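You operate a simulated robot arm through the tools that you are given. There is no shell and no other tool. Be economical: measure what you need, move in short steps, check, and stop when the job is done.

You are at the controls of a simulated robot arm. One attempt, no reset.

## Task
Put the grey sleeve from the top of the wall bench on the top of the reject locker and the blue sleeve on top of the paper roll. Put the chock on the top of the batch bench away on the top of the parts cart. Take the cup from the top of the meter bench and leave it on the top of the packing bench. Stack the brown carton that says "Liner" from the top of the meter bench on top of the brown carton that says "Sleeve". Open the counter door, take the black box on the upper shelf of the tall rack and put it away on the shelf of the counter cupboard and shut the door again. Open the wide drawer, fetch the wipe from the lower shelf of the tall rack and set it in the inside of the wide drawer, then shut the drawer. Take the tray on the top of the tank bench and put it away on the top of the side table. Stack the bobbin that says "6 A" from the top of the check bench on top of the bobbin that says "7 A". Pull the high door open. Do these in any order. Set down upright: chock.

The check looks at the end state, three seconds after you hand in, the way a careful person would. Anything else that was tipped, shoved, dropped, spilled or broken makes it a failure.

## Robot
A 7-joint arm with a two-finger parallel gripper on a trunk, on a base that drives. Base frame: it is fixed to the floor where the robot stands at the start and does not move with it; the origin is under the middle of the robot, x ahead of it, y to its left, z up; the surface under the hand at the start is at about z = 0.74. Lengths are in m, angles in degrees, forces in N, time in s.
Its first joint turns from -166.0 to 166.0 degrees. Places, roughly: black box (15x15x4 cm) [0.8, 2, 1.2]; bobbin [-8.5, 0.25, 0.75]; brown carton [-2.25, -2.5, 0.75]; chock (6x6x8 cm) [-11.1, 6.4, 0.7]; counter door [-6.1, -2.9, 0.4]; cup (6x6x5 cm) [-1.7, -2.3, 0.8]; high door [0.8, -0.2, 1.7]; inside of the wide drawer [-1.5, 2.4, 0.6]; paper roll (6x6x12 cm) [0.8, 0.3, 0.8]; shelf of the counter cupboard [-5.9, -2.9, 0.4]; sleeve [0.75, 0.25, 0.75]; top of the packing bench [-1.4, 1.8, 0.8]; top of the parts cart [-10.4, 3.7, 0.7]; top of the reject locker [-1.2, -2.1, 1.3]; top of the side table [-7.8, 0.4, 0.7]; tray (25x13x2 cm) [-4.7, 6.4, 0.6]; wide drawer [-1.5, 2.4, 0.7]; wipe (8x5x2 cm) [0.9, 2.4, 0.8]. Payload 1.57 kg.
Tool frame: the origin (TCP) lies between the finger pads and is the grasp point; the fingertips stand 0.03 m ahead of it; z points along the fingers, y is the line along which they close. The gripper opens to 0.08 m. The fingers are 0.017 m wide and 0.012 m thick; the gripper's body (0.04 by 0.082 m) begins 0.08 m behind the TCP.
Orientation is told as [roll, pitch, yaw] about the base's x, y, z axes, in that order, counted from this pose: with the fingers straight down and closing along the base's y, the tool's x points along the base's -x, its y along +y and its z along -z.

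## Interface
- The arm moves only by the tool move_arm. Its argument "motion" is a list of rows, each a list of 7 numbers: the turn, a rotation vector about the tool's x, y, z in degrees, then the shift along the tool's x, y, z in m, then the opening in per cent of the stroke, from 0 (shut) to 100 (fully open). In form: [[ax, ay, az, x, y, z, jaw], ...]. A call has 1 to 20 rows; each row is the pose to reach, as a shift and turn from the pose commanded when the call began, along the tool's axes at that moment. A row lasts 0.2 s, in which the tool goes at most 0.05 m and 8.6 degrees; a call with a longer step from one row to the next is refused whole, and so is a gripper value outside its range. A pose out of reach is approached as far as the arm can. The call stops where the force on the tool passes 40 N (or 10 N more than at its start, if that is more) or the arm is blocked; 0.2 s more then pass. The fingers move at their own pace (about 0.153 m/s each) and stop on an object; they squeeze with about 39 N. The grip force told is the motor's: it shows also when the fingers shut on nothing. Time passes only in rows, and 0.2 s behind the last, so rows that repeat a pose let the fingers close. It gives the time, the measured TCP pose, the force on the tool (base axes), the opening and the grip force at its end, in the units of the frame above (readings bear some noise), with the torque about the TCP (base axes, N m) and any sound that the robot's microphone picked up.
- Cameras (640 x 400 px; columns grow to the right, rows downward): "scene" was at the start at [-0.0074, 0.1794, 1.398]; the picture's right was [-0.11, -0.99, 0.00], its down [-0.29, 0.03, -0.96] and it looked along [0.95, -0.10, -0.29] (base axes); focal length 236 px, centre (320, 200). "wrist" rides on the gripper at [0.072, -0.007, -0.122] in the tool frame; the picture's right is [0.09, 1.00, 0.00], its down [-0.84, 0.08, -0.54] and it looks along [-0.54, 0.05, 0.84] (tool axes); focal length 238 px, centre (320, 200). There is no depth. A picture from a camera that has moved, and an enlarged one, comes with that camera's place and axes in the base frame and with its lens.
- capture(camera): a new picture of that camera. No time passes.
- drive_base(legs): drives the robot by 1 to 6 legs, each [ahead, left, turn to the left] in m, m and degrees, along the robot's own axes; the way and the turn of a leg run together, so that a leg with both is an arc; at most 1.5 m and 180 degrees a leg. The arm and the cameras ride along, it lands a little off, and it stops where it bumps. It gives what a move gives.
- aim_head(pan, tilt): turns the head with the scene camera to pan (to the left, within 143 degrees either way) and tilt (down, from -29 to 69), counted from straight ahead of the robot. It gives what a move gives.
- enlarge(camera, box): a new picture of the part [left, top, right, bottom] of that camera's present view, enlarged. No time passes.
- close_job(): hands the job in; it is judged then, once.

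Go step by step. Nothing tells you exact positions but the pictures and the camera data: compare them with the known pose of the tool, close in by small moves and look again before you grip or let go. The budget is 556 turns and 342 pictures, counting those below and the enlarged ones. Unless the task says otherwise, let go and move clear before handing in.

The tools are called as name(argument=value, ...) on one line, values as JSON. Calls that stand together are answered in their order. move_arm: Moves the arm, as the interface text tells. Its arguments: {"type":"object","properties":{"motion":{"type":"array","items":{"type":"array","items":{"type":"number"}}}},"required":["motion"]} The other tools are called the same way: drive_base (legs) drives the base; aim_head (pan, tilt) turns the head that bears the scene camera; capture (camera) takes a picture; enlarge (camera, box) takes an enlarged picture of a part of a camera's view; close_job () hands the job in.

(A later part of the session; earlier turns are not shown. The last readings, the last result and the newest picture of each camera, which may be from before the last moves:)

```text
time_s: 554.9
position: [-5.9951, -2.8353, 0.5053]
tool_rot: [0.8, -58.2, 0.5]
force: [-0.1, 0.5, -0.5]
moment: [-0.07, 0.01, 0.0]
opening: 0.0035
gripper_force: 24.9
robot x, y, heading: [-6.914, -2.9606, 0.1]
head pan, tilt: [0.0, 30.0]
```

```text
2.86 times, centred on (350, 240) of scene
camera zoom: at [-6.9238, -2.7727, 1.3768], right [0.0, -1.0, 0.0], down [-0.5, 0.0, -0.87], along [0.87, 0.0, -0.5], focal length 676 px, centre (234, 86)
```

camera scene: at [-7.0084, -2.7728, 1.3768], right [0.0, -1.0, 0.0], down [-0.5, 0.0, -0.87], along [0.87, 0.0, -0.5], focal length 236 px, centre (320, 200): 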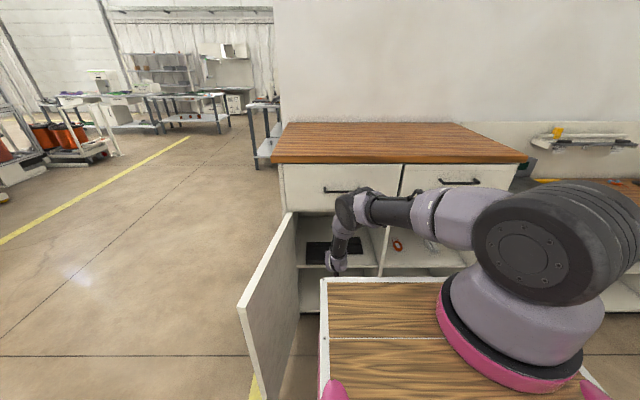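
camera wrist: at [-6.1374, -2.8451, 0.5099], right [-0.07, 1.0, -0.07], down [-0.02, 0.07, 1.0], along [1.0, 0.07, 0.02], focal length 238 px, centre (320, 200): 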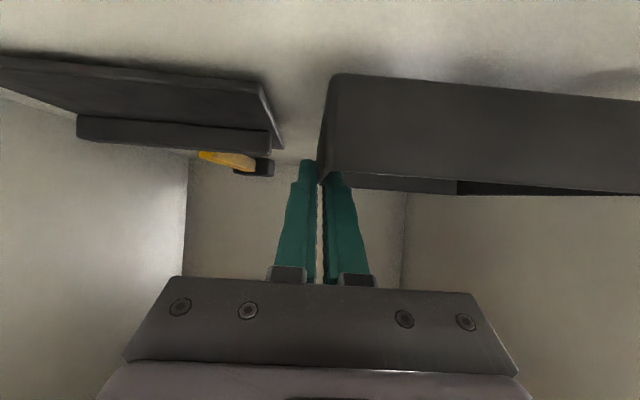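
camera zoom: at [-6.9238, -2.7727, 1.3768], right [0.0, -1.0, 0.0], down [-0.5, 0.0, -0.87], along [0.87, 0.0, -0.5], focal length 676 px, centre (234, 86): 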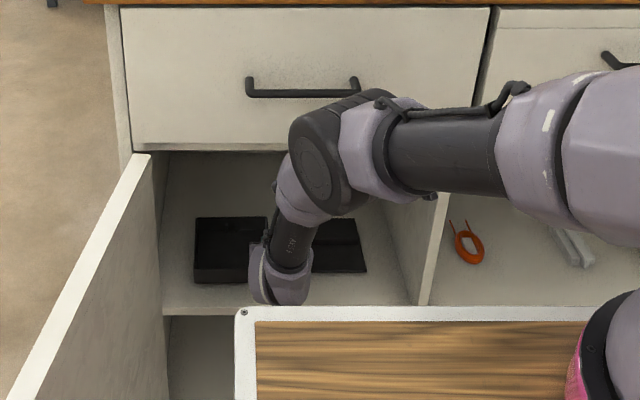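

move_arm(motion=[[0, 0, 0, 0.004, 0, 0.0026, 0], [0, 0, 0, 0.0075, 0, 0.0047, 0], [0, 0, 0, 0.0075, 0, 0.0047, 0]])

move_arm(motion=[[0, 0, 0, 0.003, 0, 0.0019, 0], [0, 0, 0, 0.006, 0, 0.0038, 0], [0, 0, 0, 0.006, 0, 0.0038, 0]])

capture(camera="wrist")

```text
time_s: 555.7
position: [-5.9947, -2.8359, 0.4963]
tool_rot: [0.8, -58.2, 0.4]
force: [0.5, -0.3, -0.3]
moment: [-0.08, 0.04, -0.01]
opening: 0.0037
gripper_force: 24.9
robot x, y, heading: [-6.9147, -2.9652, 0.2]
head pan, tilt: [0.0, 30.0]
```

```text
time_s: 556.5
position: [-5.9939, -2.8359, 0.4942]
tool_rot: [0.8, -58.2, 0.6]
force: [-0.2, 0.2, -1.1]
moment: [-0.07, 0.02, 0.01]
opening: 0.0035
gripper_force: 24.1
out of reach, approached as far as the arm can: row 2, 3
robot x, y, heading: [-6.908, -2.9622, 0.0]
head pan, tilt: [0.0, 30.0]
```

```text
111 pictures are left
camera wrist: at [-6.1368, -2.8453, 0.4975], right [-0.07, 1.0, -0.07], down [-0.02, 0.07, 1.0], along [1.0, 0.07, 0.02], focal length 238 px, centre (320, 200)
```

wrist: 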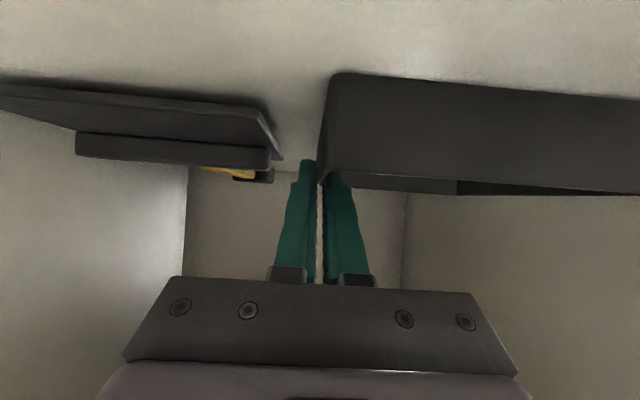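

move_arm(motion=[[0, 0, 0, 0.006, 0, -0.004, 0], [0, 0, 0, 0.012, 0, -0.0085, 0], [0, 0, 0, 0.0173, 0, -0.0128, 0]])

move_arm(motion=[[0, 0, 0, 0.003, 0, 0.0, 0], [0, 0, 0, 0.006, 0, 0.0, 0], [0, 0, 0, 0.006, 0, 0.0, 0]])

```text
time_s: 557.3
position: [-6.0136, -2.836, 0.4861]
tool_rot: [0.9, -58.4, 0.6]
force: [3.9, 1.8, 23.6]
moment: [-0.04, -0.24, -0.12]
opening: 0.0035
gripper_force: 24.5
robot x, y, heading: [-6.9122, -2.9629, 0.4]
head pan, tilt: [0.0, 30.0]
```

```text
time_s: 558.1
position: [-6.0167, -2.8353, 0.4823]
tool_rot: [0.7, -58.4, 0.4]
force: [8.1, 1.4, 21.5]
moment: [-0.08, -0.1, -0.11]
opening: 0.0037
gripper_force: 24.0
robot x, y, heading: [-6.9114, -2.9599, 0.2]
head pan, tilt: [0.0, 30.0]
```

Contact with the shelf. Release gently and withdraw.

move_arm(motion=[[0, 0, 0, -0.003, 0, 0, 20], [0, 0, 0, -0.004, 0, 0, 40], [0, 0, 0, -0.004, 0, 0, 40], [0, 0, 0, -0.01, 0, -0.02, 40], [0, 0, 0, -0.015, 0, -0.05, 40], [0, 0, 0, -0.01, 0, -0.08, 40], [0, 0, 0, 0.01, 0, -0.11, 40]])

capture(camera="wrist")

```text
time_s: 559.7
position: [-6.1183, -2.8384, 0.5296]
tool_rot: [0.8, -58.2, 0.5]
force: [-0.3, 0.4, 0.1]
moment: [0.01, -0.01, 0.0]
opening: 0.0322
gripper_force: 0.1
robot x, y, heading: [-6.9162, -2.9605, 0.3]
head pan, tilt: [0.0, 30.0]
```

```text
110 pictures are left
camera wrist: at [-6.2602, -2.8479, 0.533], right [-0.07, 1.0, -0.07], down [-0.02, 0.07, 1.0], along [1.0, 0.07, 0.02], focal length 238 px, centre (320, 200)
```

wrist: 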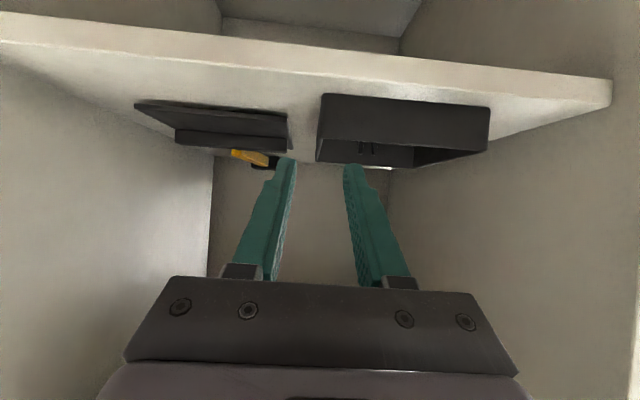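

Box is on the shelf. Now withdraw, go around to the door's outer face, and push it closed.

drive_base(legs=[[-0.7, 0, 0], [0, 0.4, 0], [0.31, 0, 0]])

capture(camera="scene")

capture(camera="wrist")

```text
time_s: 567.4
position: [-6.52, -2.4388, 0.5288]
tool_rot: [0.8, -58.1, 0.5]
force: [-0.1, -0.5, -0.5]
moment: [0.01, -0.01, -0.01]
opening: 0.032
gripper_force: 0.0
robot x, y, heading: [-7.3146, -2.5649, -0.1]
head pan, tilt: [0.0, 30.0]
```

```text
109 pictures are left
camera scene: at [-7.326, -2.3736, 1.3768], right [0.0, -1.0, 0.0], down [-0.5, 0.0, -0.87], along [0.87, 0.0, -0.5], focal length 236 px, centre (320, 200)
```

scene: 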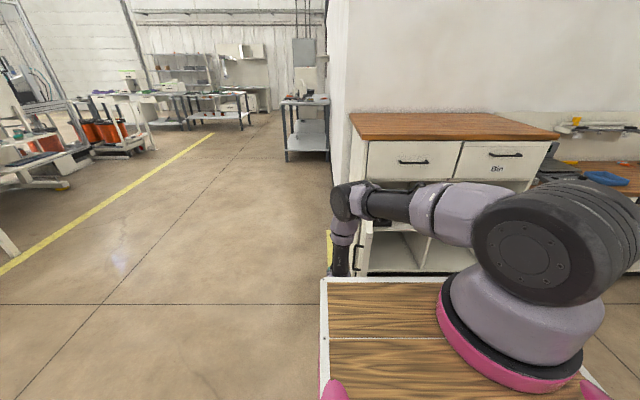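

```text
108 pictures are left
camera wrist: at [-6.6623, -2.4486, 0.5326], right [-0.07, 1.0, -0.07], down [-0.02, 0.07, 1.0], along [1.0, 0.07, 0.02], focal length 238 px, centre (320, 200)
```

wrist: 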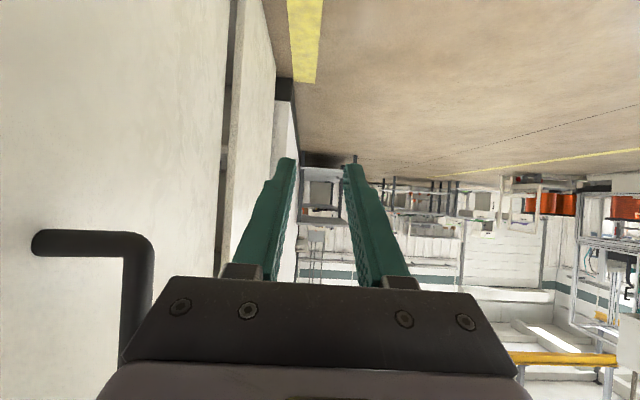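

move_arm(motion=[[0, 0, 0, 0, 0, 0, 0], [0, 0, 0, 0, 0, 0, 0]])

drive_base(legs=[[0, -0.27, 0]])

capture(camera="scene")

capture(camera="wrist")

```text
time_s: 568.0
position: [-6.5197, -2.4379, 0.5299]
tool_rot: [0.8, -58.2, 0.4]
force: [0.4, 0.4, -0.2]
moment: [0.01, -0.04, 0.04]
opening: 0.0
gripper_force: 21.5
robot x, y, heading: [-7.318, -2.5602, 0.0]
head pan, tilt: [0.0, 30.0]
```

```text
time_s: 569.9
position: [-6.5188, -2.7118, 0.5275]
tool_rot: [0.8, -58.3, 0.3]
force: [0.5, 0.9, -0.4]
moment: [-0.01, 0.03, 0.02]
opening: 0.0
gripper_force: 21.4
robot x, y, heading: [-7.3141, -2.8352, -0.1]
head pan, tilt: [0.0, 30.0]
```

```text
107 pictures are left
camera scene: at [-7.3253, -2.6452, 1.3768], right [0.0, -1.0, 0.0], down [-0.5, 0.0, -0.87], along [0.87, 0.0, -0.5], focal length 236 px, centre (320, 200)
```

scene: 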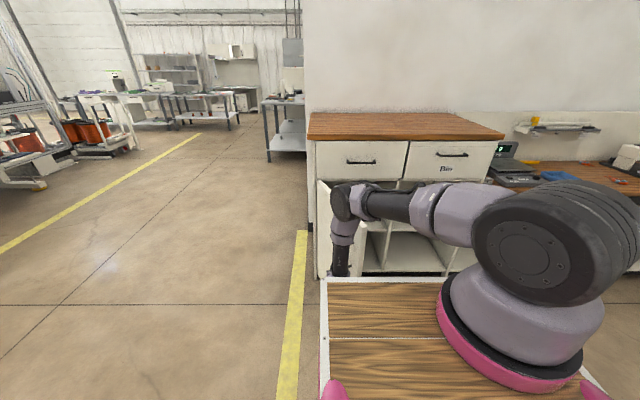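

```text
106 pictures are left
camera wrist: at [-6.6618, -2.7217, 0.5326], right [-0.07, 1.0, -0.07], down [-0.02, 0.07, 1.0], along [1.0, 0.07, 0.02], focal length 238 px, centre (320, 200)
```

wrist: 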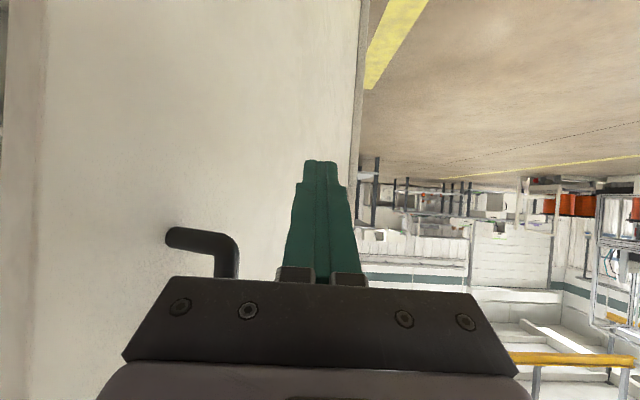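

drive_base(legs=[[0.15, -0.2, 0]])

capture(camera="wrist")

capture(camera="scene")

```text
time_s: 571.1
position: [-6.4558, -2.8043, 0.5269]
tool_rot: [0.6, -57.9, 0.5]
force: [-0.4, 1.0, 0.6]
moment: [0.01, -0.04, -0.01]
opening: 0.0
gripper_force: 21.1
robot x, y, heading: [-7.2497, -2.9279, 0.3]
head pan, tilt: [0.0, 30.0]
stopped in leg 1: the robot was blocked; the commanded pose is now the measured one
```

```text
105 pictures are left
camera wrist: at [-6.5998, -2.8122, 0.5312], right [-0.07, 1.0, -0.07], down [-0.02, 0.07, 1.0], along [1.0, 0.07, 0.01], focal length 238 px, centre (320, 200)
```

wrist: 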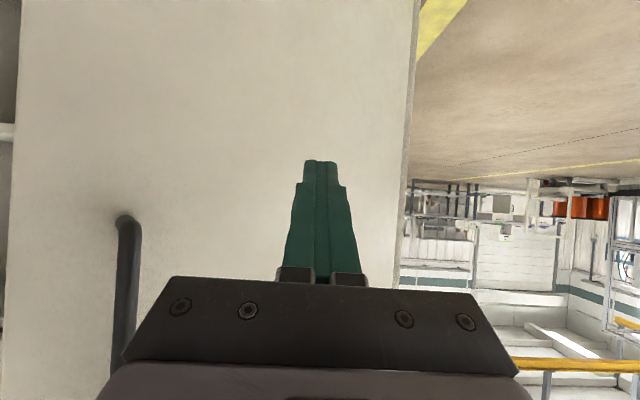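

```text
104 pictures are left
camera scene: at [-7.2602, -2.7346, 1.3768], right [0.0, -1.0, 0.0], down [-0.5, 0.0, -0.87], along [0.87, 0.0, -0.5], focal length 236 px, centre (320, 200)
```

scene: 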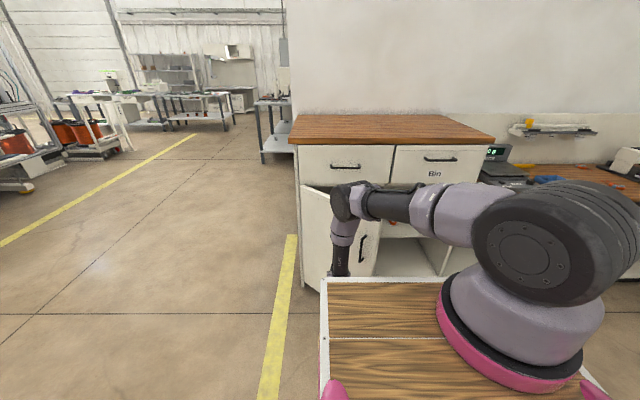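

drive_base(legs=[[-0.03, 0.05, 0], [0.15, -0.03, 0]])

capture(camera="wrist")

```text
time_s: 573.1
position: [-6.3367, -2.7848, 0.5273]
tool_rot: [0.7, -57.9, 0.4]
force: [0.9, 0.2, -0.1]
moment: [0.0, -0.02, 0.02]
opening: 0.0
gripper_force: 21.1
robot x, y, heading: [-7.1281, -2.9017, -0.0]
head pan, tilt: [0.0, 30.0]
```

```text
103 pictures are left
camera wrist: at [-6.4797, -2.7931, 0.5312], right [-0.06, 1.0, -0.07], down [-0.02, 0.07, 1.0], along [1.0, 0.07, 0.01], focal length 238 px, centre (320, 200)
```

wrist: 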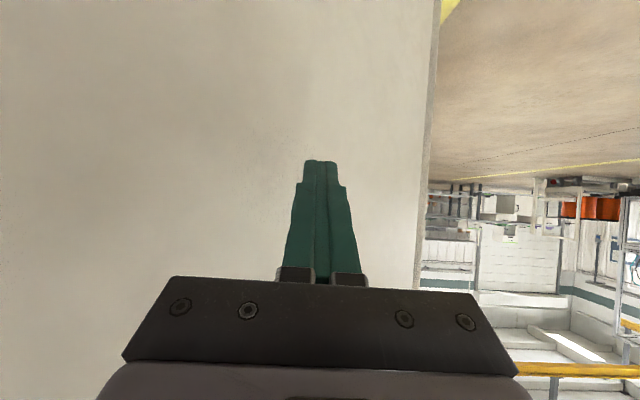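

drive_base(legs=[[0.1, -0.08, 0]])

capture(camera="scene")

capture(camera="wrist")

```text
time_s: 574.4
position: [-6.2373, -2.8654, 0.5268]
tool_rot: [0.7, -57.9, 0.3]
force: [-0.2, 0.3, -0.1]
moment: [0.0, -0.01, 0.02]
opening: 0.0001
gripper_force: 21.0
robot x, y, heading: [-7.0287, -2.9825, 0.5]
head pan, tilt: [0.0, 30.0]
```

```text
102 pictures are left
camera scene: at [-7.04, -2.7959, 1.3768], right [0.0, -1.0, 0.0], down [-0.5, 0.0, -0.87], along [0.87, 0.0, -0.5], focal length 236 px, centre (320, 200)
```

scene: 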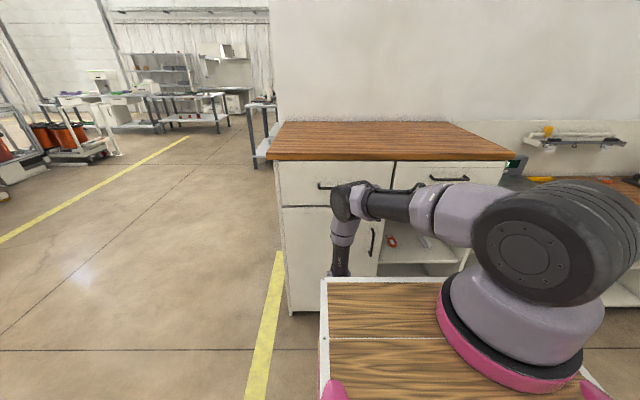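

```text
101 pictures are left
camera wrist: at [-6.3797, -2.8738, 0.5312], right [-0.07, 1.0, -0.07], down [-0.02, 0.07, 1.0], along [1.0, 0.07, 0.01], focal length 238 px, centre (320, 200)
```

wrist: 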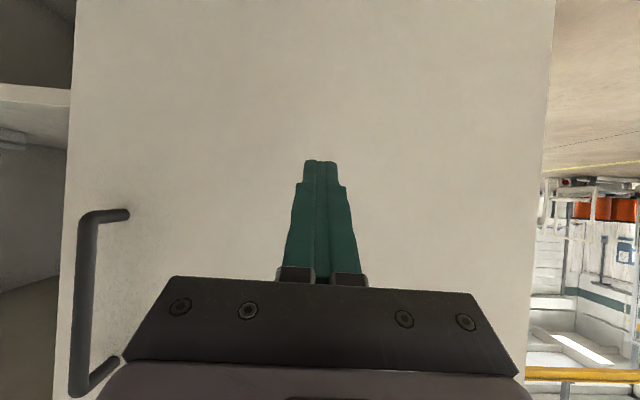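

drive_base(legs=[[0.08, 0, 0]])

enlarge(camera="scene", box=[250, 150, 430, 320])

```text
time_s: 575.5
position: [-6.1722, -2.8644, 0.5214]
tool_rot: [0.4, -57.3, 0.6]
force: [0.8, 0.1, 0.5]
moment: [-0.03, -0.01, -0.02]
opening: 0.0
gripper_force: 20.8
robot x, y, heading: [-6.9558, -2.9877, -0.0]
head pan, tilt: [0.0, 30.0]
stopped in leg 1: the force on the tool passed its limit at 146 N (the readings are from after the stop); the commanded pose is now the measured one
```

```text
2.35 times, centred on (340, 235) of scene
camera zoom: at [-6.9676, -2.796, 1.3768], right [0.0, -1.0, 0.0], down [-0.5, 0.0, -0.87], along [0.87, 0.0, -0.5], focal length 556 px, centre (273, 118)
```

zoom: 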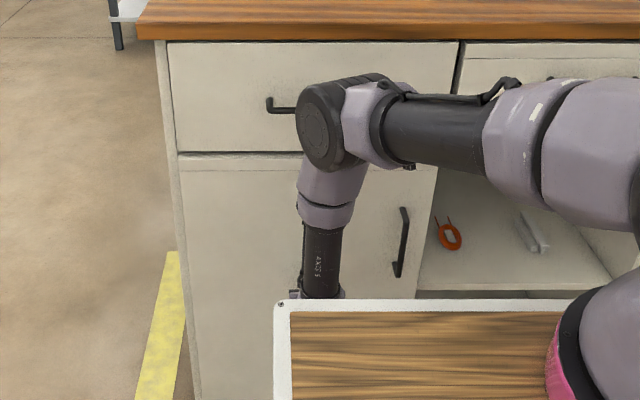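

Door is shut. Back away and restore the arm posture.

drive_base(legs=[[-0.5, 0, 0]])

move_arm(motion=[[0, 6, 0, -0.035, 0, -0.03, 50], [0, 12, 0, -0.07, 0, -0.06, 50], [0, 18, 0, -0.105, 0, -0.09, 50], [0, 24, 0, -0.14, 0, -0.12, 50], [0, 30, 0, -0.175, 0, -0.15, 50], [0, 36, 0, -0.21, 0, -0.18, 50], [0, 42, 0, -0.245, 0, -0.21, 50], [0, 48, 0, -0.28, 0, -0.24, 50], [0, 54, 0, -0.315, 0, -0.27, 50], [0, 58, 0, -0.35, 0, -0.3, 50], [0, 58, 0, -0.38, 0, -0.33, 50], [0, 58, 0, -0.41, 0, -0.36, 50]])

capture(camera="scene")

aim_head(pan=130, tilt=10)

capture(camera="scene")

```text
time_s: 578.5
position: [-6.6786, -2.8669, 0.5214]
tool_rot: [0.4, -57.2, 0.3]
force: [0.2, -0.2, 0.4]
moment: [0.0, -0.02, -0.02]
opening: 0.0
gripper_force: 21.5
robot x, y, heading: [-7.4657, -2.9812, -0.5]
head pan, tilt: [0.0, 30.0]
```

```text
time_s: 581.1
position: [-6.7611, -2.871, 1.0612]
tool_rot: [0.3, 1.0, 0.6]
force: [-0.1, 0.0, -0.8]
moment: [0.0, 0.02, 0.0]
opening: 0.0398
gripper_force: 0.1
robot x, y, heading: [-7.4655, -2.9816, -0.6]
head pan, tilt: [0.0, 30.0]
```

```text
99 pictures are left
camera scene: at [-7.4729, -2.7937, 1.3768], right [-0.01, -1.0, 0.0], down [-0.5, 0.0, -0.87], along [0.87, -0.01, -0.5], focal length 236 px, centre (320, 200)
```

scene: 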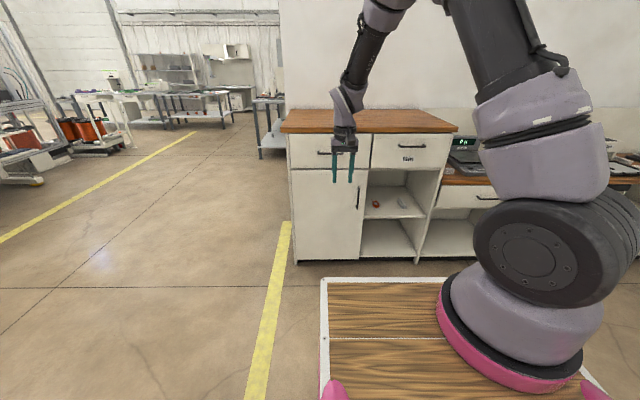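

```text
time_s: 583.2
position: [-6.7604, -2.8721, 1.0607]
tool_rot: [0.2, 0.8, 0.7]
force: [-0.4, -0.2, -0.4]
moment: [-0.01, 0.01, -0.03]
opening: 0.0402
gripper_force: 0.0
robot x, y, heading: [-7.468, -2.9832, -0.3]
head pan, tilt: [130.0, 10.0]
```

```text
98 pictures are left
camera scene: at [-7.6231, -2.7216, 1.4091], right [0.77, 0.64, 0.0], down [0.11, -0.13, -0.98], along [-0.63, 0.76, -0.17], focal length 236 px, centre (320, 200)
```

scene: 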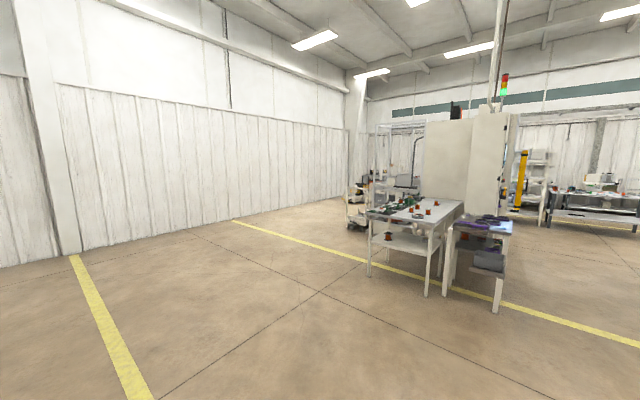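

Check bench with bobbins is at x≈-8.9…-8.25, front edge y≈-0.1. Drive there facing +y.

drive_base(legs=[[0, 0, 90], [0, 1.0, 0], [1.1, 0, 0], [0.95, 0, 0]])

aim_head(pan=0, tilt=30)

capture(camera="scene")

```text
time_s: 602.1
position: [-8.6208, -0.2226, 1.0613]
tool_rot: [0.2, 0.8, 92.0]
force: [-0.2, -0.2, 0.2]
moment: [0.02, -0.03, -0.02]
opening: 0.04
gripper_force: 0.0
robot x, y, heading: [-8.493, -0.9247, 90.7]
head pan, tilt: [130.0, 10.0]
```

```text
time_s: 604.2
position: [-8.6211, -0.2234, 1.0605]
tool_rot: [0.3, 0.8, 92.0]
force: [0.4, 0.1, -0.6]
moment: [-0.01, -0.03, -0.02]
opening: 0.0401
gripper_force: 0.0
robot x, y, heading: [-8.4928, -0.9269, 90.9]
head pan, tilt: [0.0, 30.0]
```

```text
97 pictures are left
camera scene: at [-8.6838, -0.9369, 1.3768], right [1.0, 0.02, 0.0], down [0.01, -0.5, -0.87], along [-0.01, 0.87, -0.5], focal length 236 px, centre (320, 200)
```

scene: 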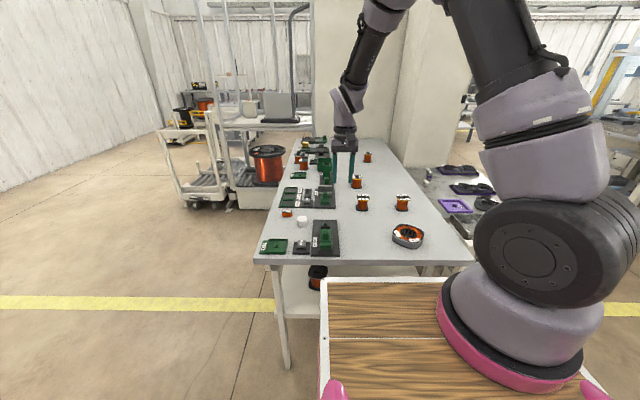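

enlarge(camera="scene", box=[270, 130, 450, 260])

capture(camera="wrist")

```text
3.08 times, centred on (360, 195) of scene
camera zoom: at [-8.6838, -0.9369, 1.3768], right [1.0, 0.02, 0.0], down [0.01, -0.5, -0.87], along [-0.01, 0.87, -0.5], focal length 728 px, centre (197, 215)
```

zoom: 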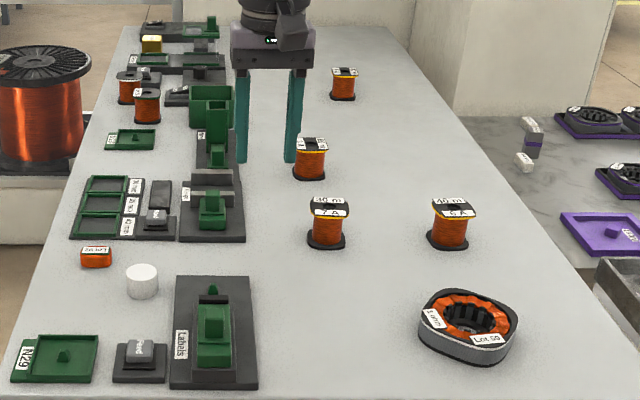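

```text
95 pictures are left
camera wrist: at [-8.6126, -0.2922, 1.1854], right [-0.99, -0.13, 0.01], down [-0.1, 0.84, 0.53], along [-0.07, 0.53, -0.85], focal length 238 px, centre (320, 200)
```

wrist: 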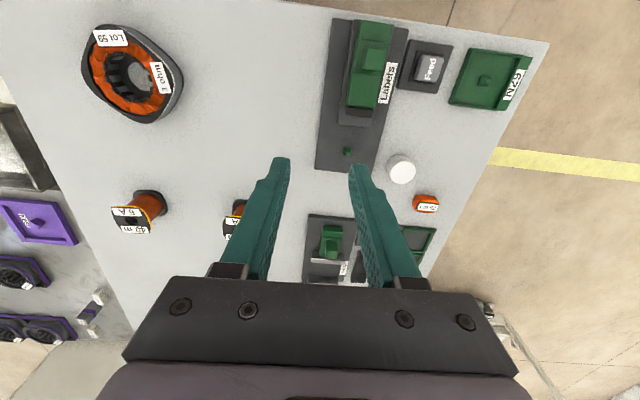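

Bobbins "7 A" ≈(-8.508,-0.01) and "6 A" ≈(-8.325,-0.01); bench z≈0.80, tops ≈0.86. Move above 6 A.

move_arm(motion=[[0, 0, 0, -0.022, -0.034, 0.0, 100], [0, 0, 0, -0.044, -0.068, 0.0, 100], [0, 0, 0, -0.066, -0.101, 0.0, 100], [0, 0, 0, -0.088, -0.135, 0.01, 100], [0, 0, 0, -0.11, -0.168, 0.02, 100], [0, 0, 0, -0.132, -0.202, 0.03, 100], [0, 0, 0, -0.155, -0.236, 0.04, 100], [0, 0, 0, -0.177, -0.27, 0.06, 100], [0, 0, 0, -0.1994, -0.303, 0.08, 100]])

enlarge(camera="wrist", box=[200, 60, 440, 210])

```text
time_s: 606.2
position: [-8.3253, -0.0125, 0.9776]
tool_rot: [0.3, 0.7, 92.0]
force: [-0.4, 0.1, -0.1]
moment: [0.0, -0.04, -0.01]
opening: 0.0801
gripper_force: 0.0
robot x, y, heading: [-8.4908, -0.9251, 90.9]
head pan, tilt: [0.0, 30.0]
```

```text
2.67 times, centred on (320, 135) of wrist
camera zoom: at [-8.3184, -0.0819, 1.1013], right [-0.99, -0.13, 0.01], down [-0.1, 0.84, 0.53], along [-0.07, 0.53, -0.85], focal length 636 px, centre (320, 373)
```

zoom: 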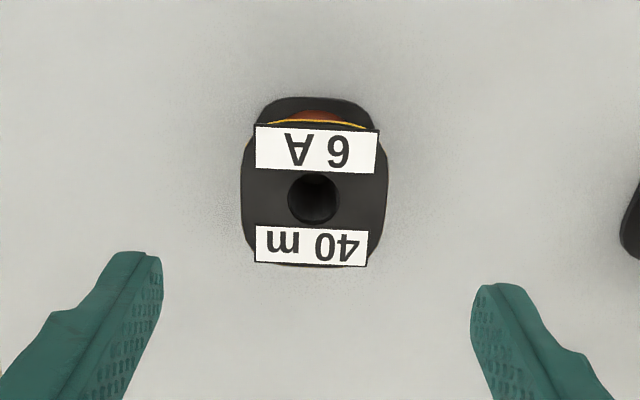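

move_arm(motion=[[0, 0, 0, -0.005, 0, 0.045, 100], [0, 0, 0, -0.005, 0, 0.09, 100], [0, 0, 0, -0.005, 0, 0.125, 100], [0, 0, 0, -0.005, 0, 0.139, 100]])

capture(camera="wrist")

```text
time_s: 607.2
position: [-8.3258, -0.0104, 0.8388]
tool_rot: [0.2, 0.8, 91.9]
force: [0.2, 0.1, -0.2]
moment: [0.0, 0.02, 0.02]
opening: 0.0798
gripper_force: 0.0
robot x, y, heading: [-8.4916, -0.9246, 90.8]
head pan, tilt: [0.0, 30.0]
```

```text
93 pictures are left
camera wrist: at [-8.3176, -0.0798, 0.9627], right [-0.99, -0.13, 0.01], down [-0.1, 0.84, 0.53], along [-0.07, 0.53, -0.85], focal length 238 px, centre (320, 200)
```

wrist: 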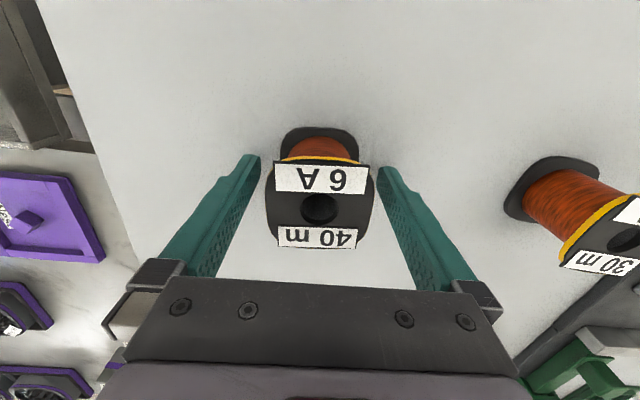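

move_arm(motion=[[0, 0, 0, 0, 0, 0, 70], [0, 0, 0, 0, 0, 0, 30], [0, 0, 0, 0, 0, 0, 0], [0, 0, 0, 0, 0, 0, 0]])

move_arm(motion=[[0, 0, 0, 0, 0, -0.03, 0], [0, 0, 0, 0, 0, -0.07, 0], [0, 0, 0, 0, 0, -0.11, 0], [0, 0, 0, 0, 0.045, -0.14, 0], [0, 0, 0, 0, 0.09, -0.14, 0], [0, 0, 0, 0, 0.135, -0.14, 0], [0, 0, 0, 0, 0.175, -0.14, 0]])

capture(camera="wrist")

enlarge(camera="scene", box=[320, 130, 420, 220])

```text
time_s: 608.2
position: [-8.3258, -0.0099, 0.8386]
tool_rot: [0.3, 0.9, 91.8]
force: [0.0, -0.1, 0.1]
moment: [0.02, -0.03, -0.02]
opening: 0.0554
gripper_force: 39.4
robot x, y, heading: [-8.4905, -0.9247, 90.9]
head pan, tilt: [0.0, 30.0]
```

```text
refused: row 4 steps farther than a row can; nothing moved
```

```text
92 pictures are left
camera wrist: at [-8.3176, -0.0797, 0.9627], right [-0.99, -0.13, 0.01], down [-0.1, 0.84, 0.53], along [-0.07, 0.53, -0.85], focal length 238 px, centre (320, 200)
```

wrist: 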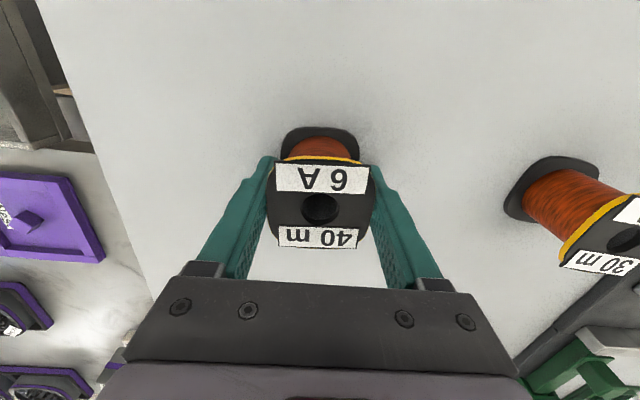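

```text
4.44 times, centred on (370, 175) of scene
camera zoom: at [-8.6836, -0.9368, 1.3768], right [1.0, 0.02, 0.0], down [0.01, -0.5, -0.87], along [-0.01, 0.87, -0.5], focal length 1051 px, centre (98, 311)
```

zoom: 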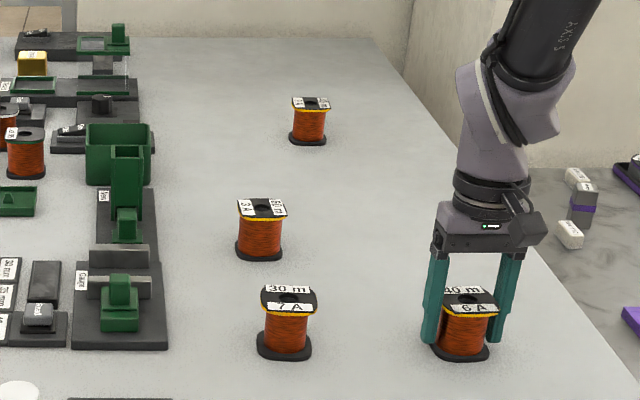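

move_arm(motion=[[0, 0, 0, 0, 0, -0.04, 0], [0, 0, 0, 0, 0, -0.08, 0], [0, 0, 0, 0, 0, -0.12, 0], [0, 0, 0, -0.001, 0.04, -0.12, 0], [0, 0, 0, -0.002, 0.08, -0.12, 0], [0, 0, 0, -0.004, 0.12, -0.12, 0], [0, 0, 0, -0.006, 0.155, -0.12, 0]])

capture(camera="wrist")

enlarge(camera="scene", box=[320, 130, 420, 220])

```text
time_s: 609.8
position: [-8.4786, -0.0096, 0.9581]
tool_rot: [0.2, 0.8, 91.9]
force: [0.1, -0.3, -2.4]
moment: [0.01, 0.06, -0.01]
opening: 0.0553
gripper_force: 38.8
robot x, y, heading: [-8.4944, -0.9227, 90.7]
head pan, tilt: [0.0, 30.0]
```

```text
90 pictures are left
camera wrist: at [-8.4697, -0.0791, 1.0817], right [-0.99, -0.12, 0.01], down [-0.1, 0.84, 0.53], along [-0.07, 0.53, -0.85], focal length 238 px, centre (320, 200)
```

wrist: 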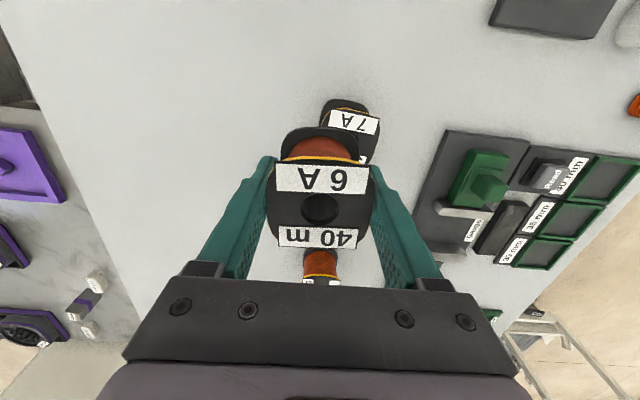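

```text
4.44 times, centred on (370, 175) of scene
camera zoom: at [-8.6832, -0.9367, 1.3768], right [1.0, 0.02, 0.0], down [0.01, -0.5, -0.87], along [-0.01, 0.87, -0.5], focal length 1051 px, centre (98, 311)
```

zoom: 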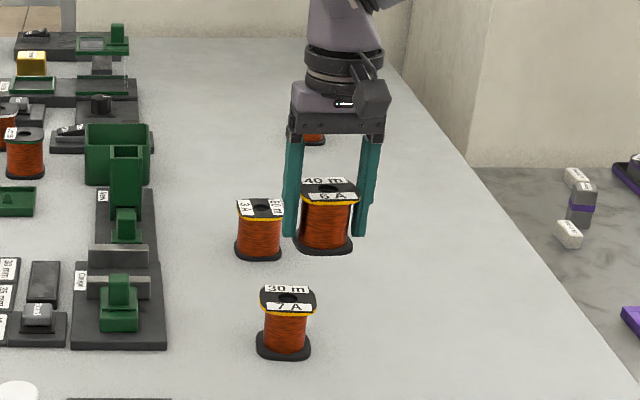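

move_arm(motion=[[0, 0, 0, 0, 0.0254, 0.0, 0], [0, 0, 0, 0, 0.0254, 0.025, 0], [0, 0, 0, 0, 0.0254, 0.044, 0], [0, 0, 0, 0, 0.0254, 0.044, 0]])

enlarge(camera="scene", box=[325, 150, 405, 220])

enlarge(camera="wrist", box=[240, 80, 400, 200])

```text
time_s: 610.8
position: [-8.5058, -0.01, 0.9146]
tool_rot: [0.2, 0.8, 91.9]
force: [0.4, 0.5, -1.8]
moment: [-0.01, 0.01, 0.01]
opening: 0.0553
gripper_force: 39.0
robot x, y, heading: [-8.4953, -0.922, 91.1]
head pan, tilt: [0.0, 30.0]
```

```text
5.71 times, centred on (365, 185) of scene
camera zoom: at [-8.6837, -0.9369, 1.3768], right [1.0, 0.02, 0.0], down [0.01, -0.5, -0.87], along [-0.01, 0.87, -0.5], focal length 1351 px, centre (63, 286)
```

zoom: 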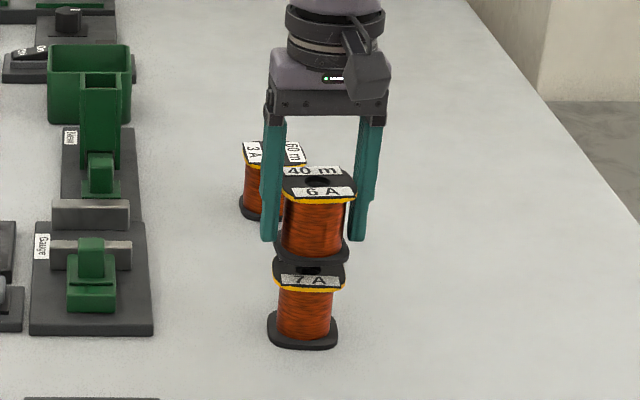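

```text
3.33 times, centred on (320, 140) of wrist
camera zoom: at [-8.4974, -0.08, 1.0383], right [-0.99, -0.13, 0.01], down [-0.1, 0.84, 0.53], along [-0.07, 0.53, -0.85], focal length 794 px, centre (320, 400)
```

zoom: 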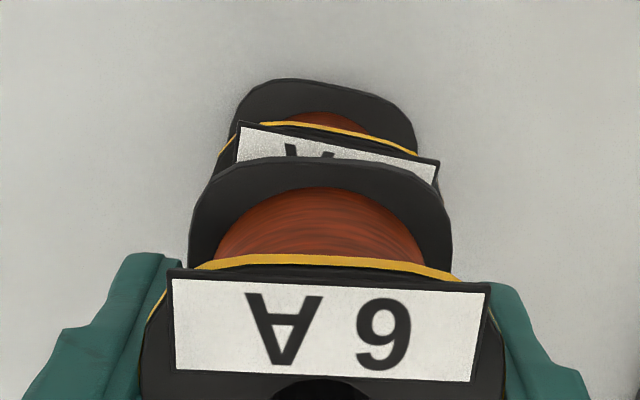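

move_arm(motion=[[0, 0, 0, 0, -0.001, 0.005, 0], [0, 0, 0, 0, -0.001, 0.01, 0], [0, 0, 0, 0, -0.001, 0.01, 0]])

move_arm(motion=[[0, 0, 0, 0, 0, 0.002, 0], [0, 0, 0, 0, 0, 0.004, 0], [0, 0, 0, 0, 0, 0.004, 0]])

move_arm(motion=[[0, 0, 0, 0, 0, 0.0015, 0], [0, 0, 0, 0, 0, 0.003, 0], [0, 0, 0, 0, 0, 0.003, 0]])

```text
time_s: 611.6
position: [-8.5039, -0.0092, 0.9045]
tool_rot: [0.3, 0.8, 91.9]
force: [0.5, -0.4, -1.4]
moment: [0.01, 0.02, 0.01]
opening: 0.0555
gripper_force: 39.2
robot x, y, heading: [-8.4936, -0.9212, 91.1]
head pan, tilt: [0.0, 30.0]
```

```text
time_s: 612.4
position: [-8.5046, -0.0102, 0.9005]
tool_rot: [0.1, 0.7, 92.0]
force: [0.5, 0.1, -1.9]
moment: [-0.03, -0.02, 0.03]
opening: 0.0553
gripper_force: 38.6
robot x, y, heading: [-8.4959, -0.9221, 90.9]
head pan, tilt: [0.0, 30.0]
```

```text
time_s: 613.2
position: [-8.5046, -0.0102, 0.897]
tool_rot: [0.2, 0.8, 91.9]
force: [-1.0, 0.6, -2.9]
moment: [-0.01, -0.01, 0.02]
opening: 0.0554
gripper_force: 38.8
robot x, y, heading: [-8.4937, -0.9227, 90.8]
head pan, tilt: [0.0, 30.0]
```

move_arm(motion=[[0, 0, 0, 0, 0, 0.0015, 0], [0, 0, 0, 0, 0, 0.003, 0], [0, 0, 0, 0, 0, 0.003, 0]])

move_arm(motion=[[0, 0, 0, 0, 0, 0.0015, 0], [0, 0, 0, 0, 0, 0.0025, 0], [0, 0, 0, 0, 0, 0.0025, 0]])

enlarge(camera="scene", box=[325, 150, 405, 220])

```text
time_s: 614.0
position: [-8.505, -0.0103, 0.8973]
tool_rot: [0.4, 0.6, 92.0]
force: [1.9, -3.6, 22.6]
moment: [-0.62, -0.08, 0.01]
opening: 0.0554
gripper_force: 38.7
robot x, y, heading: [-8.4922, -0.9267, 90.7]
head pan, tilt: [0.0, 30.0]
```

```text
time_s: 614.8
position: [-8.5056, -0.0087, 0.8936]
tool_rot: [0.2, 0.6, 91.9]
force: [2.7, 1.5, 36.7]
moment: [0.12, 0.0, 0.22]
opening: 0.0557
gripper_force: 39.0
robot x, y, heading: [-8.4933, -0.9234, 90.8]
head pan, tilt: [0.0, 30.0]
```

```text
5.71 times, centred on (365, 185) of scene
camera zoom: at [-8.6835, -0.9383, 1.3768], right [1.0, 0.02, 0.0], down [0.01, -0.5, -0.87], along [-0.01, 0.87, -0.5], focal length 1351 px, centre (63, 286)
```

zoom: 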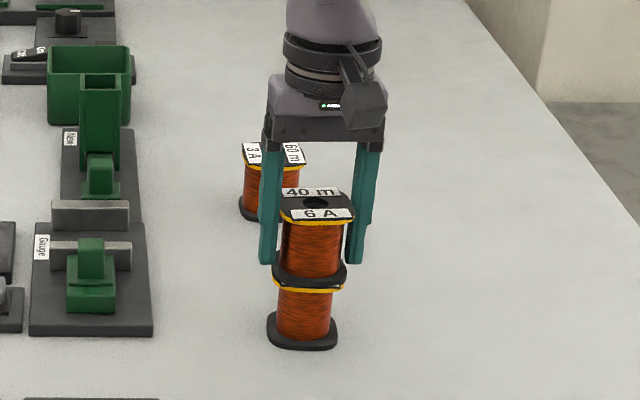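

move_arm(motion=[[0, 0, 0, 0, 0, -0.001, 80], [0, 0, 0, 0, 0, -0.001, 100], [0, 0, 0, 0, 0, -0.001, 100], [0, 0, 0, 0, 0, -0.03, 100], [0, 0, 0, 0, 0, -0.07, 100], [0, 0, 0, 0, 0, -0.11, 100], [0, 0, 0, 0, 0, -0.15, 100], [0, 0, 0, 0.04, 0, -0.18, 100], [0, 0, 0, 0.08, 0, -0.2, 100], [0, 0, 0, 0.12, 0, -0.2, 100]])

aim_head(pan=-25, tilt=25)

capture(camera="scene")

```text
time_s: 617.0
position: [-8.5022, -0.1283, 1.0932]
tool_rot: [0.2, 0.8, 92.0]
force: [0.2, -0.4, -0.9]
moment: [-0.02, 0.01, 0.02]
opening: 0.0799
gripper_force: 0.0
robot x, y, heading: [-8.493, -0.9255, 90.8]
head pan, tilt: [0.0, 30.0]
```

```text
time_s: 617.9
position: [-8.5021, -0.1275, 1.0933]
tool_rot: [0.1, 0.7, 92.0]
force: [0.2, -1.0, 0.2]
moment: [0.01, 0.0, 0.0]
opening: 0.08
gripper_force: 0.1
robot x, y, heading: [-8.4905, -0.9234, 91.1]
head pan, tilt: [-25.0, 25.0]
```

```text
85 pictures are left
camera scene: at [-8.6447, -0.9433, 1.3847], right [0.91, -0.41, 0.0], down [-0.17, -0.39, -0.91], along [0.37, 0.83, -0.42], focal length 236 px, centre (320, 200)
```

scene: 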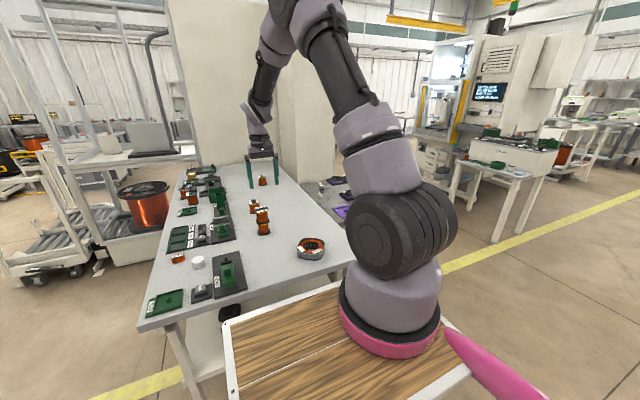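

Stack is fine. Look around for the route north (chock at (-11.1,6.4), parts cart (-10.4,3.7)).

aim_head(pan=45, tilt=10)

capture(camera="scene")

```text
time_s: 619.3
position: [-8.5018, -0.1268, 1.0944]
tool_rot: [0.1, 0.8, 91.9]
force: [-0.7, -0.1, 0.0]
moment: [-0.04, 0.01, 0.01]
opening: 0.08
gripper_force: 0.1
robot x, y, heading: [-8.4895, -0.9213, 91.0]
head pan, tilt: [45.0, 10.0]
```

```text
84 pictures are left
camera scene: at [-8.749, -0.9626, 1.4091], right [0.7, 0.72, 0.0], down [0.12, -0.12, -0.98], along [-0.71, 0.69, -0.17], focal length 236 px, centre (320, 200)
```

scene: 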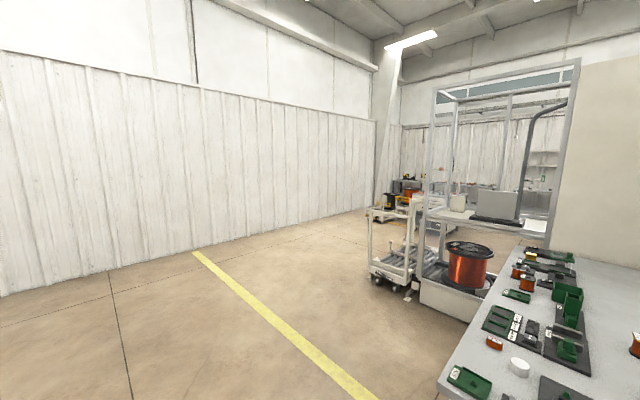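

drive_base(legs=[[-0.2, 0, 0], [0, 1.45, 0], [0, 1.3, -1], [1.5, 0, 0], [1.2, 0, 0]])

aim_head(pan=-5, tilt=15)

capture(camera="scene")

```text
time_s: 646.4
position: [-11.0916, 2.3188, 1.0939]
tool_rot: [0.2, 0.9, 88.6]
force: [-0.9, -0.8, 0.2]
moment: [0.03, -0.04, 0.05]
opening: 0.08
gripper_force: 0.1
robot x, y, heading: [-11.1303, 1.5222, 87.3]
head pan, tilt: [45.0, 10.0]
```

```text
time_s: 647.6
position: [-11.0919, 2.3182, 1.0936]
tool_rot: [0.2, 0.8, 88.5]
force: [0.8, -0.4, -0.1]
moment: [0.03, 0.02, 0.0]
opening: 0.0802
gripper_force: 0.1
robot x, y, heading: [-11.1295, 1.5235, 87.5]
head pan, tilt: [-5.0, 15.0]
```

```text
83 pictures are left
camera scene: at [-11.3129, 1.5237, 1.401], right [0.99, -0.13, 0.0], down [-0.03, -0.26, -0.97], along [0.13, 0.96, -0.26], focal length 236 px, centre (320, 200)
```

scene: 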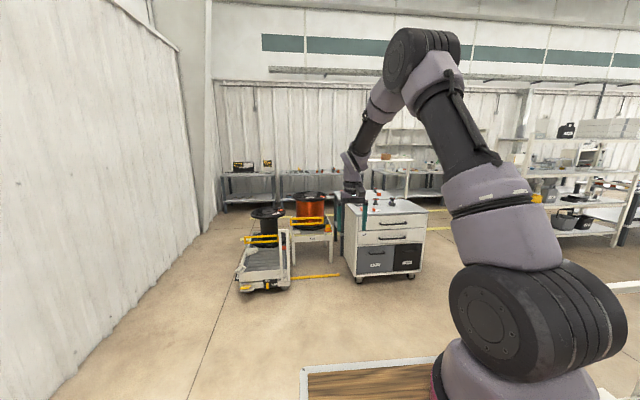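

drive_base(legs=[[0.7, 0, 2.5], [0, 0, -50]])

aim_head(pan=15, tilt=15)

capture(camera="scene")

```text
time_s: 653.6
position: [-10.5037, 2.7324, 1.0931]
tool_rot: [0.2, 0.8, 41.3]
force: [0.4, 0.8, -0.1]
moment: [0.0, -0.01, -0.01]
opening: 0.08
gripper_force: 0.0
robot x, y, heading: [-11.1154, 2.2214, 40.3]
head pan, tilt: [-5.0, 15.0]
```

```text
time_s: 654.5
position: [-10.504, 2.7326, 1.0936]
tool_rot: [0.2, 0.9, 41.3]
force: [-0.3, 0.4, -0.9]
moment: [-0.04, -0.02, 0.01]
opening: 0.0801
gripper_force: 0.0
robot x, y, heading: [-11.1115, 2.2172, 40.4]
head pan, tilt: [15.0, 15.0]
```

```text
82 pictures are left
camera scene: at [-11.2611, 2.3774, 1.401], right [0.82, -0.57, 0.0], down [-0.15, -0.21, -0.97], along [0.55, 0.79, -0.26], focal length 236 px, centre (320, 200)
```

scene: 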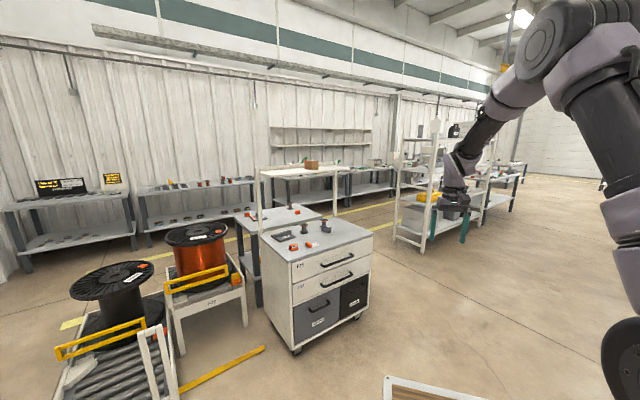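

drive_base(legs=[[0, 0, 49.6], [0, -0.85, 0], [0, -0.85, 0], [1.45, 0, 0], [1.4, 0, 0]])

aim_head(pan=50, tilt=20)

capture(camera="scene")

```text
time_s: 660.5
position: [-10.4317, 3.0228, 1.094]
tool_rot: [0.2, 0.8, 90.4]
force: [0.2, 0.7, 0.7]
moment: [0.01, 0.0, -0.02]
opening: 0.0799
gripper_force: 0.0
robot x, y, heading: [-10.4427, 2.2258, 89.1]
head pan, tilt: [15.0, 15.0]
stopped in leg 2: the robot was blocked; the commanded pose is now the measured one
```

```text
time_s: 661.5
position: [-10.4301, 3.0233, 1.0933]
tool_rot: [0.3, 0.7, 90.5]
force: [-0.1, 0.3, 0.9]
moment: [-0.01, 0.03, 0.02]
opening: 0.08
gripper_force: 0.0
robot x, y, heading: [-10.4425, 2.2264, 89.4]
head pan, tilt: [50.0, 20.0]
```

```text
81 pictures are left
camera scene: at [-10.7052, 2.1892, 1.3929], right [0.65, 0.76, 0.0], down [0.26, -0.22, -0.94], along [-0.71, 0.61, -0.34], focal length 236 px, centre (320, 200)
```

scene: 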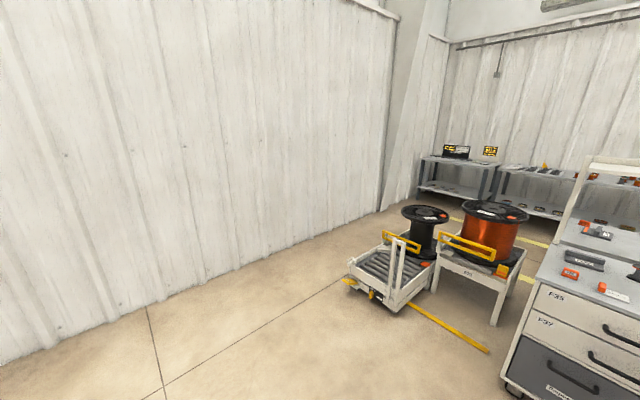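

aim_head(pan=-100, tilt=30)

capture(camera="scene")

```text
time_s: 663.9
position: [-10.4305, 3.0232, 1.0931]
tool_rot: [0.4, 0.8, 90.5]
force: [-0.1, -0.3, -0.3]
moment: [0.03, 0.01, -0.03]
opening: 0.0801
gripper_force: 0.1
robot x, y, heading: [-10.4454, 2.2299, 89.4]
head pan, tilt: [-100.0, 30.0]
```

```text
80 pictures are left
camera scene: at [-10.5456, 2.1119, 1.3768], right [-0.18, -0.98, 0.0], down [-0.49, 0.09, -0.87], along [0.85, -0.16, -0.5], focal length 236 px, centre (320, 200)
```

scene: 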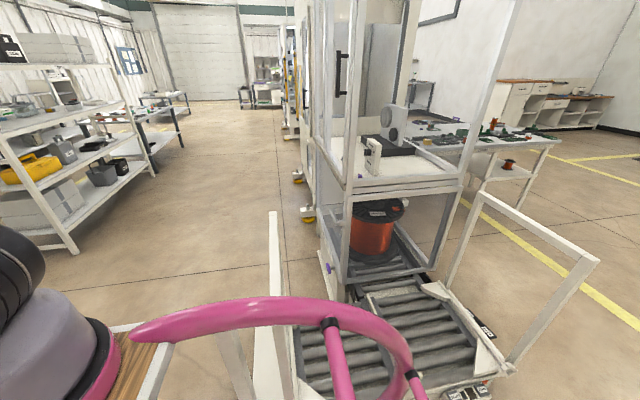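

A roller cart blocks on the right. Retract the arm, step left and north, then go east.

move_arm(motion=[[0, 0, 0, 0.045, 0, -0.02, 100], [0, 0, 0, 0.09, 0, -0.04, 100], [0, 0, 0, 0.135, 0, -0.06, 100], [0, 0, 0, 0.18, 0, -0.08, 100], [0, 0, 0, 0.22, 0, -0.1, 100]])

drive_base(legs=[[0, 0.08, 0], [0.55, 0, 0], [0, -1.15, 0]])

aim_head(pan=10, tilt=20)

capture(camera="scene")

```text
time_s: 665.1
position: [-10.4299, 2.8051, 1.1959]
tool_rot: [0.1, 1.0, 90.5]
force: [-0.7, 0.4, -0.5]
moment: [-0.04, -0.02, 0.0]
opening: 0.08
gripper_force: 0.1
robot x, y, heading: [-10.4439, 2.2305, 89.5]
head pan, tilt: [-100.0, 30.0]
```

```text
time_s: 674.4
position: [-9.3565, 3.3391, 1.1955]
tool_rot: [0.3, 0.8, 90.0]
force: [0.2, 0.8, -0.6]
moment: [-0.02, -0.05, 0.03]
opening: 0.0801
gripper_force: 0.0
robot x, y, heading: [-9.3761, 2.7632, 88.9]
head pan, tilt: [-100.0, 30.0]
```

```text
time_s: 676.2
position: [-9.3583, 3.3396, 1.1957]
tool_rot: [0.4, 0.8, 90.1]
force: [-0.4, -0.1, 0.1]
moment: [0.03, -0.01, 0.03]
opening: 0.0799
gripper_force: 0.0
robot x, y, heading: [-9.3741, 2.7649, 88.8]
head pan, tilt: [10.0, 20.0]
```

```text
79 pictures are left
camera scene: at [-9.5819, 2.7571, 1.3928], right [0.99, 0.15, 0.0], down [0.05, -0.34, -0.94], along [-0.14, 0.93, -0.34], focal length 236 px, centre (320, 200)
```

scene: 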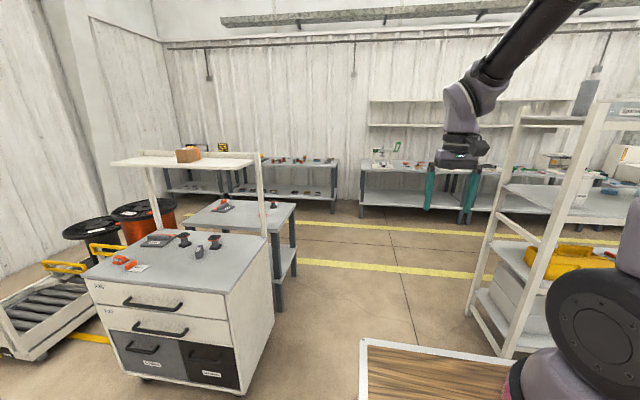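

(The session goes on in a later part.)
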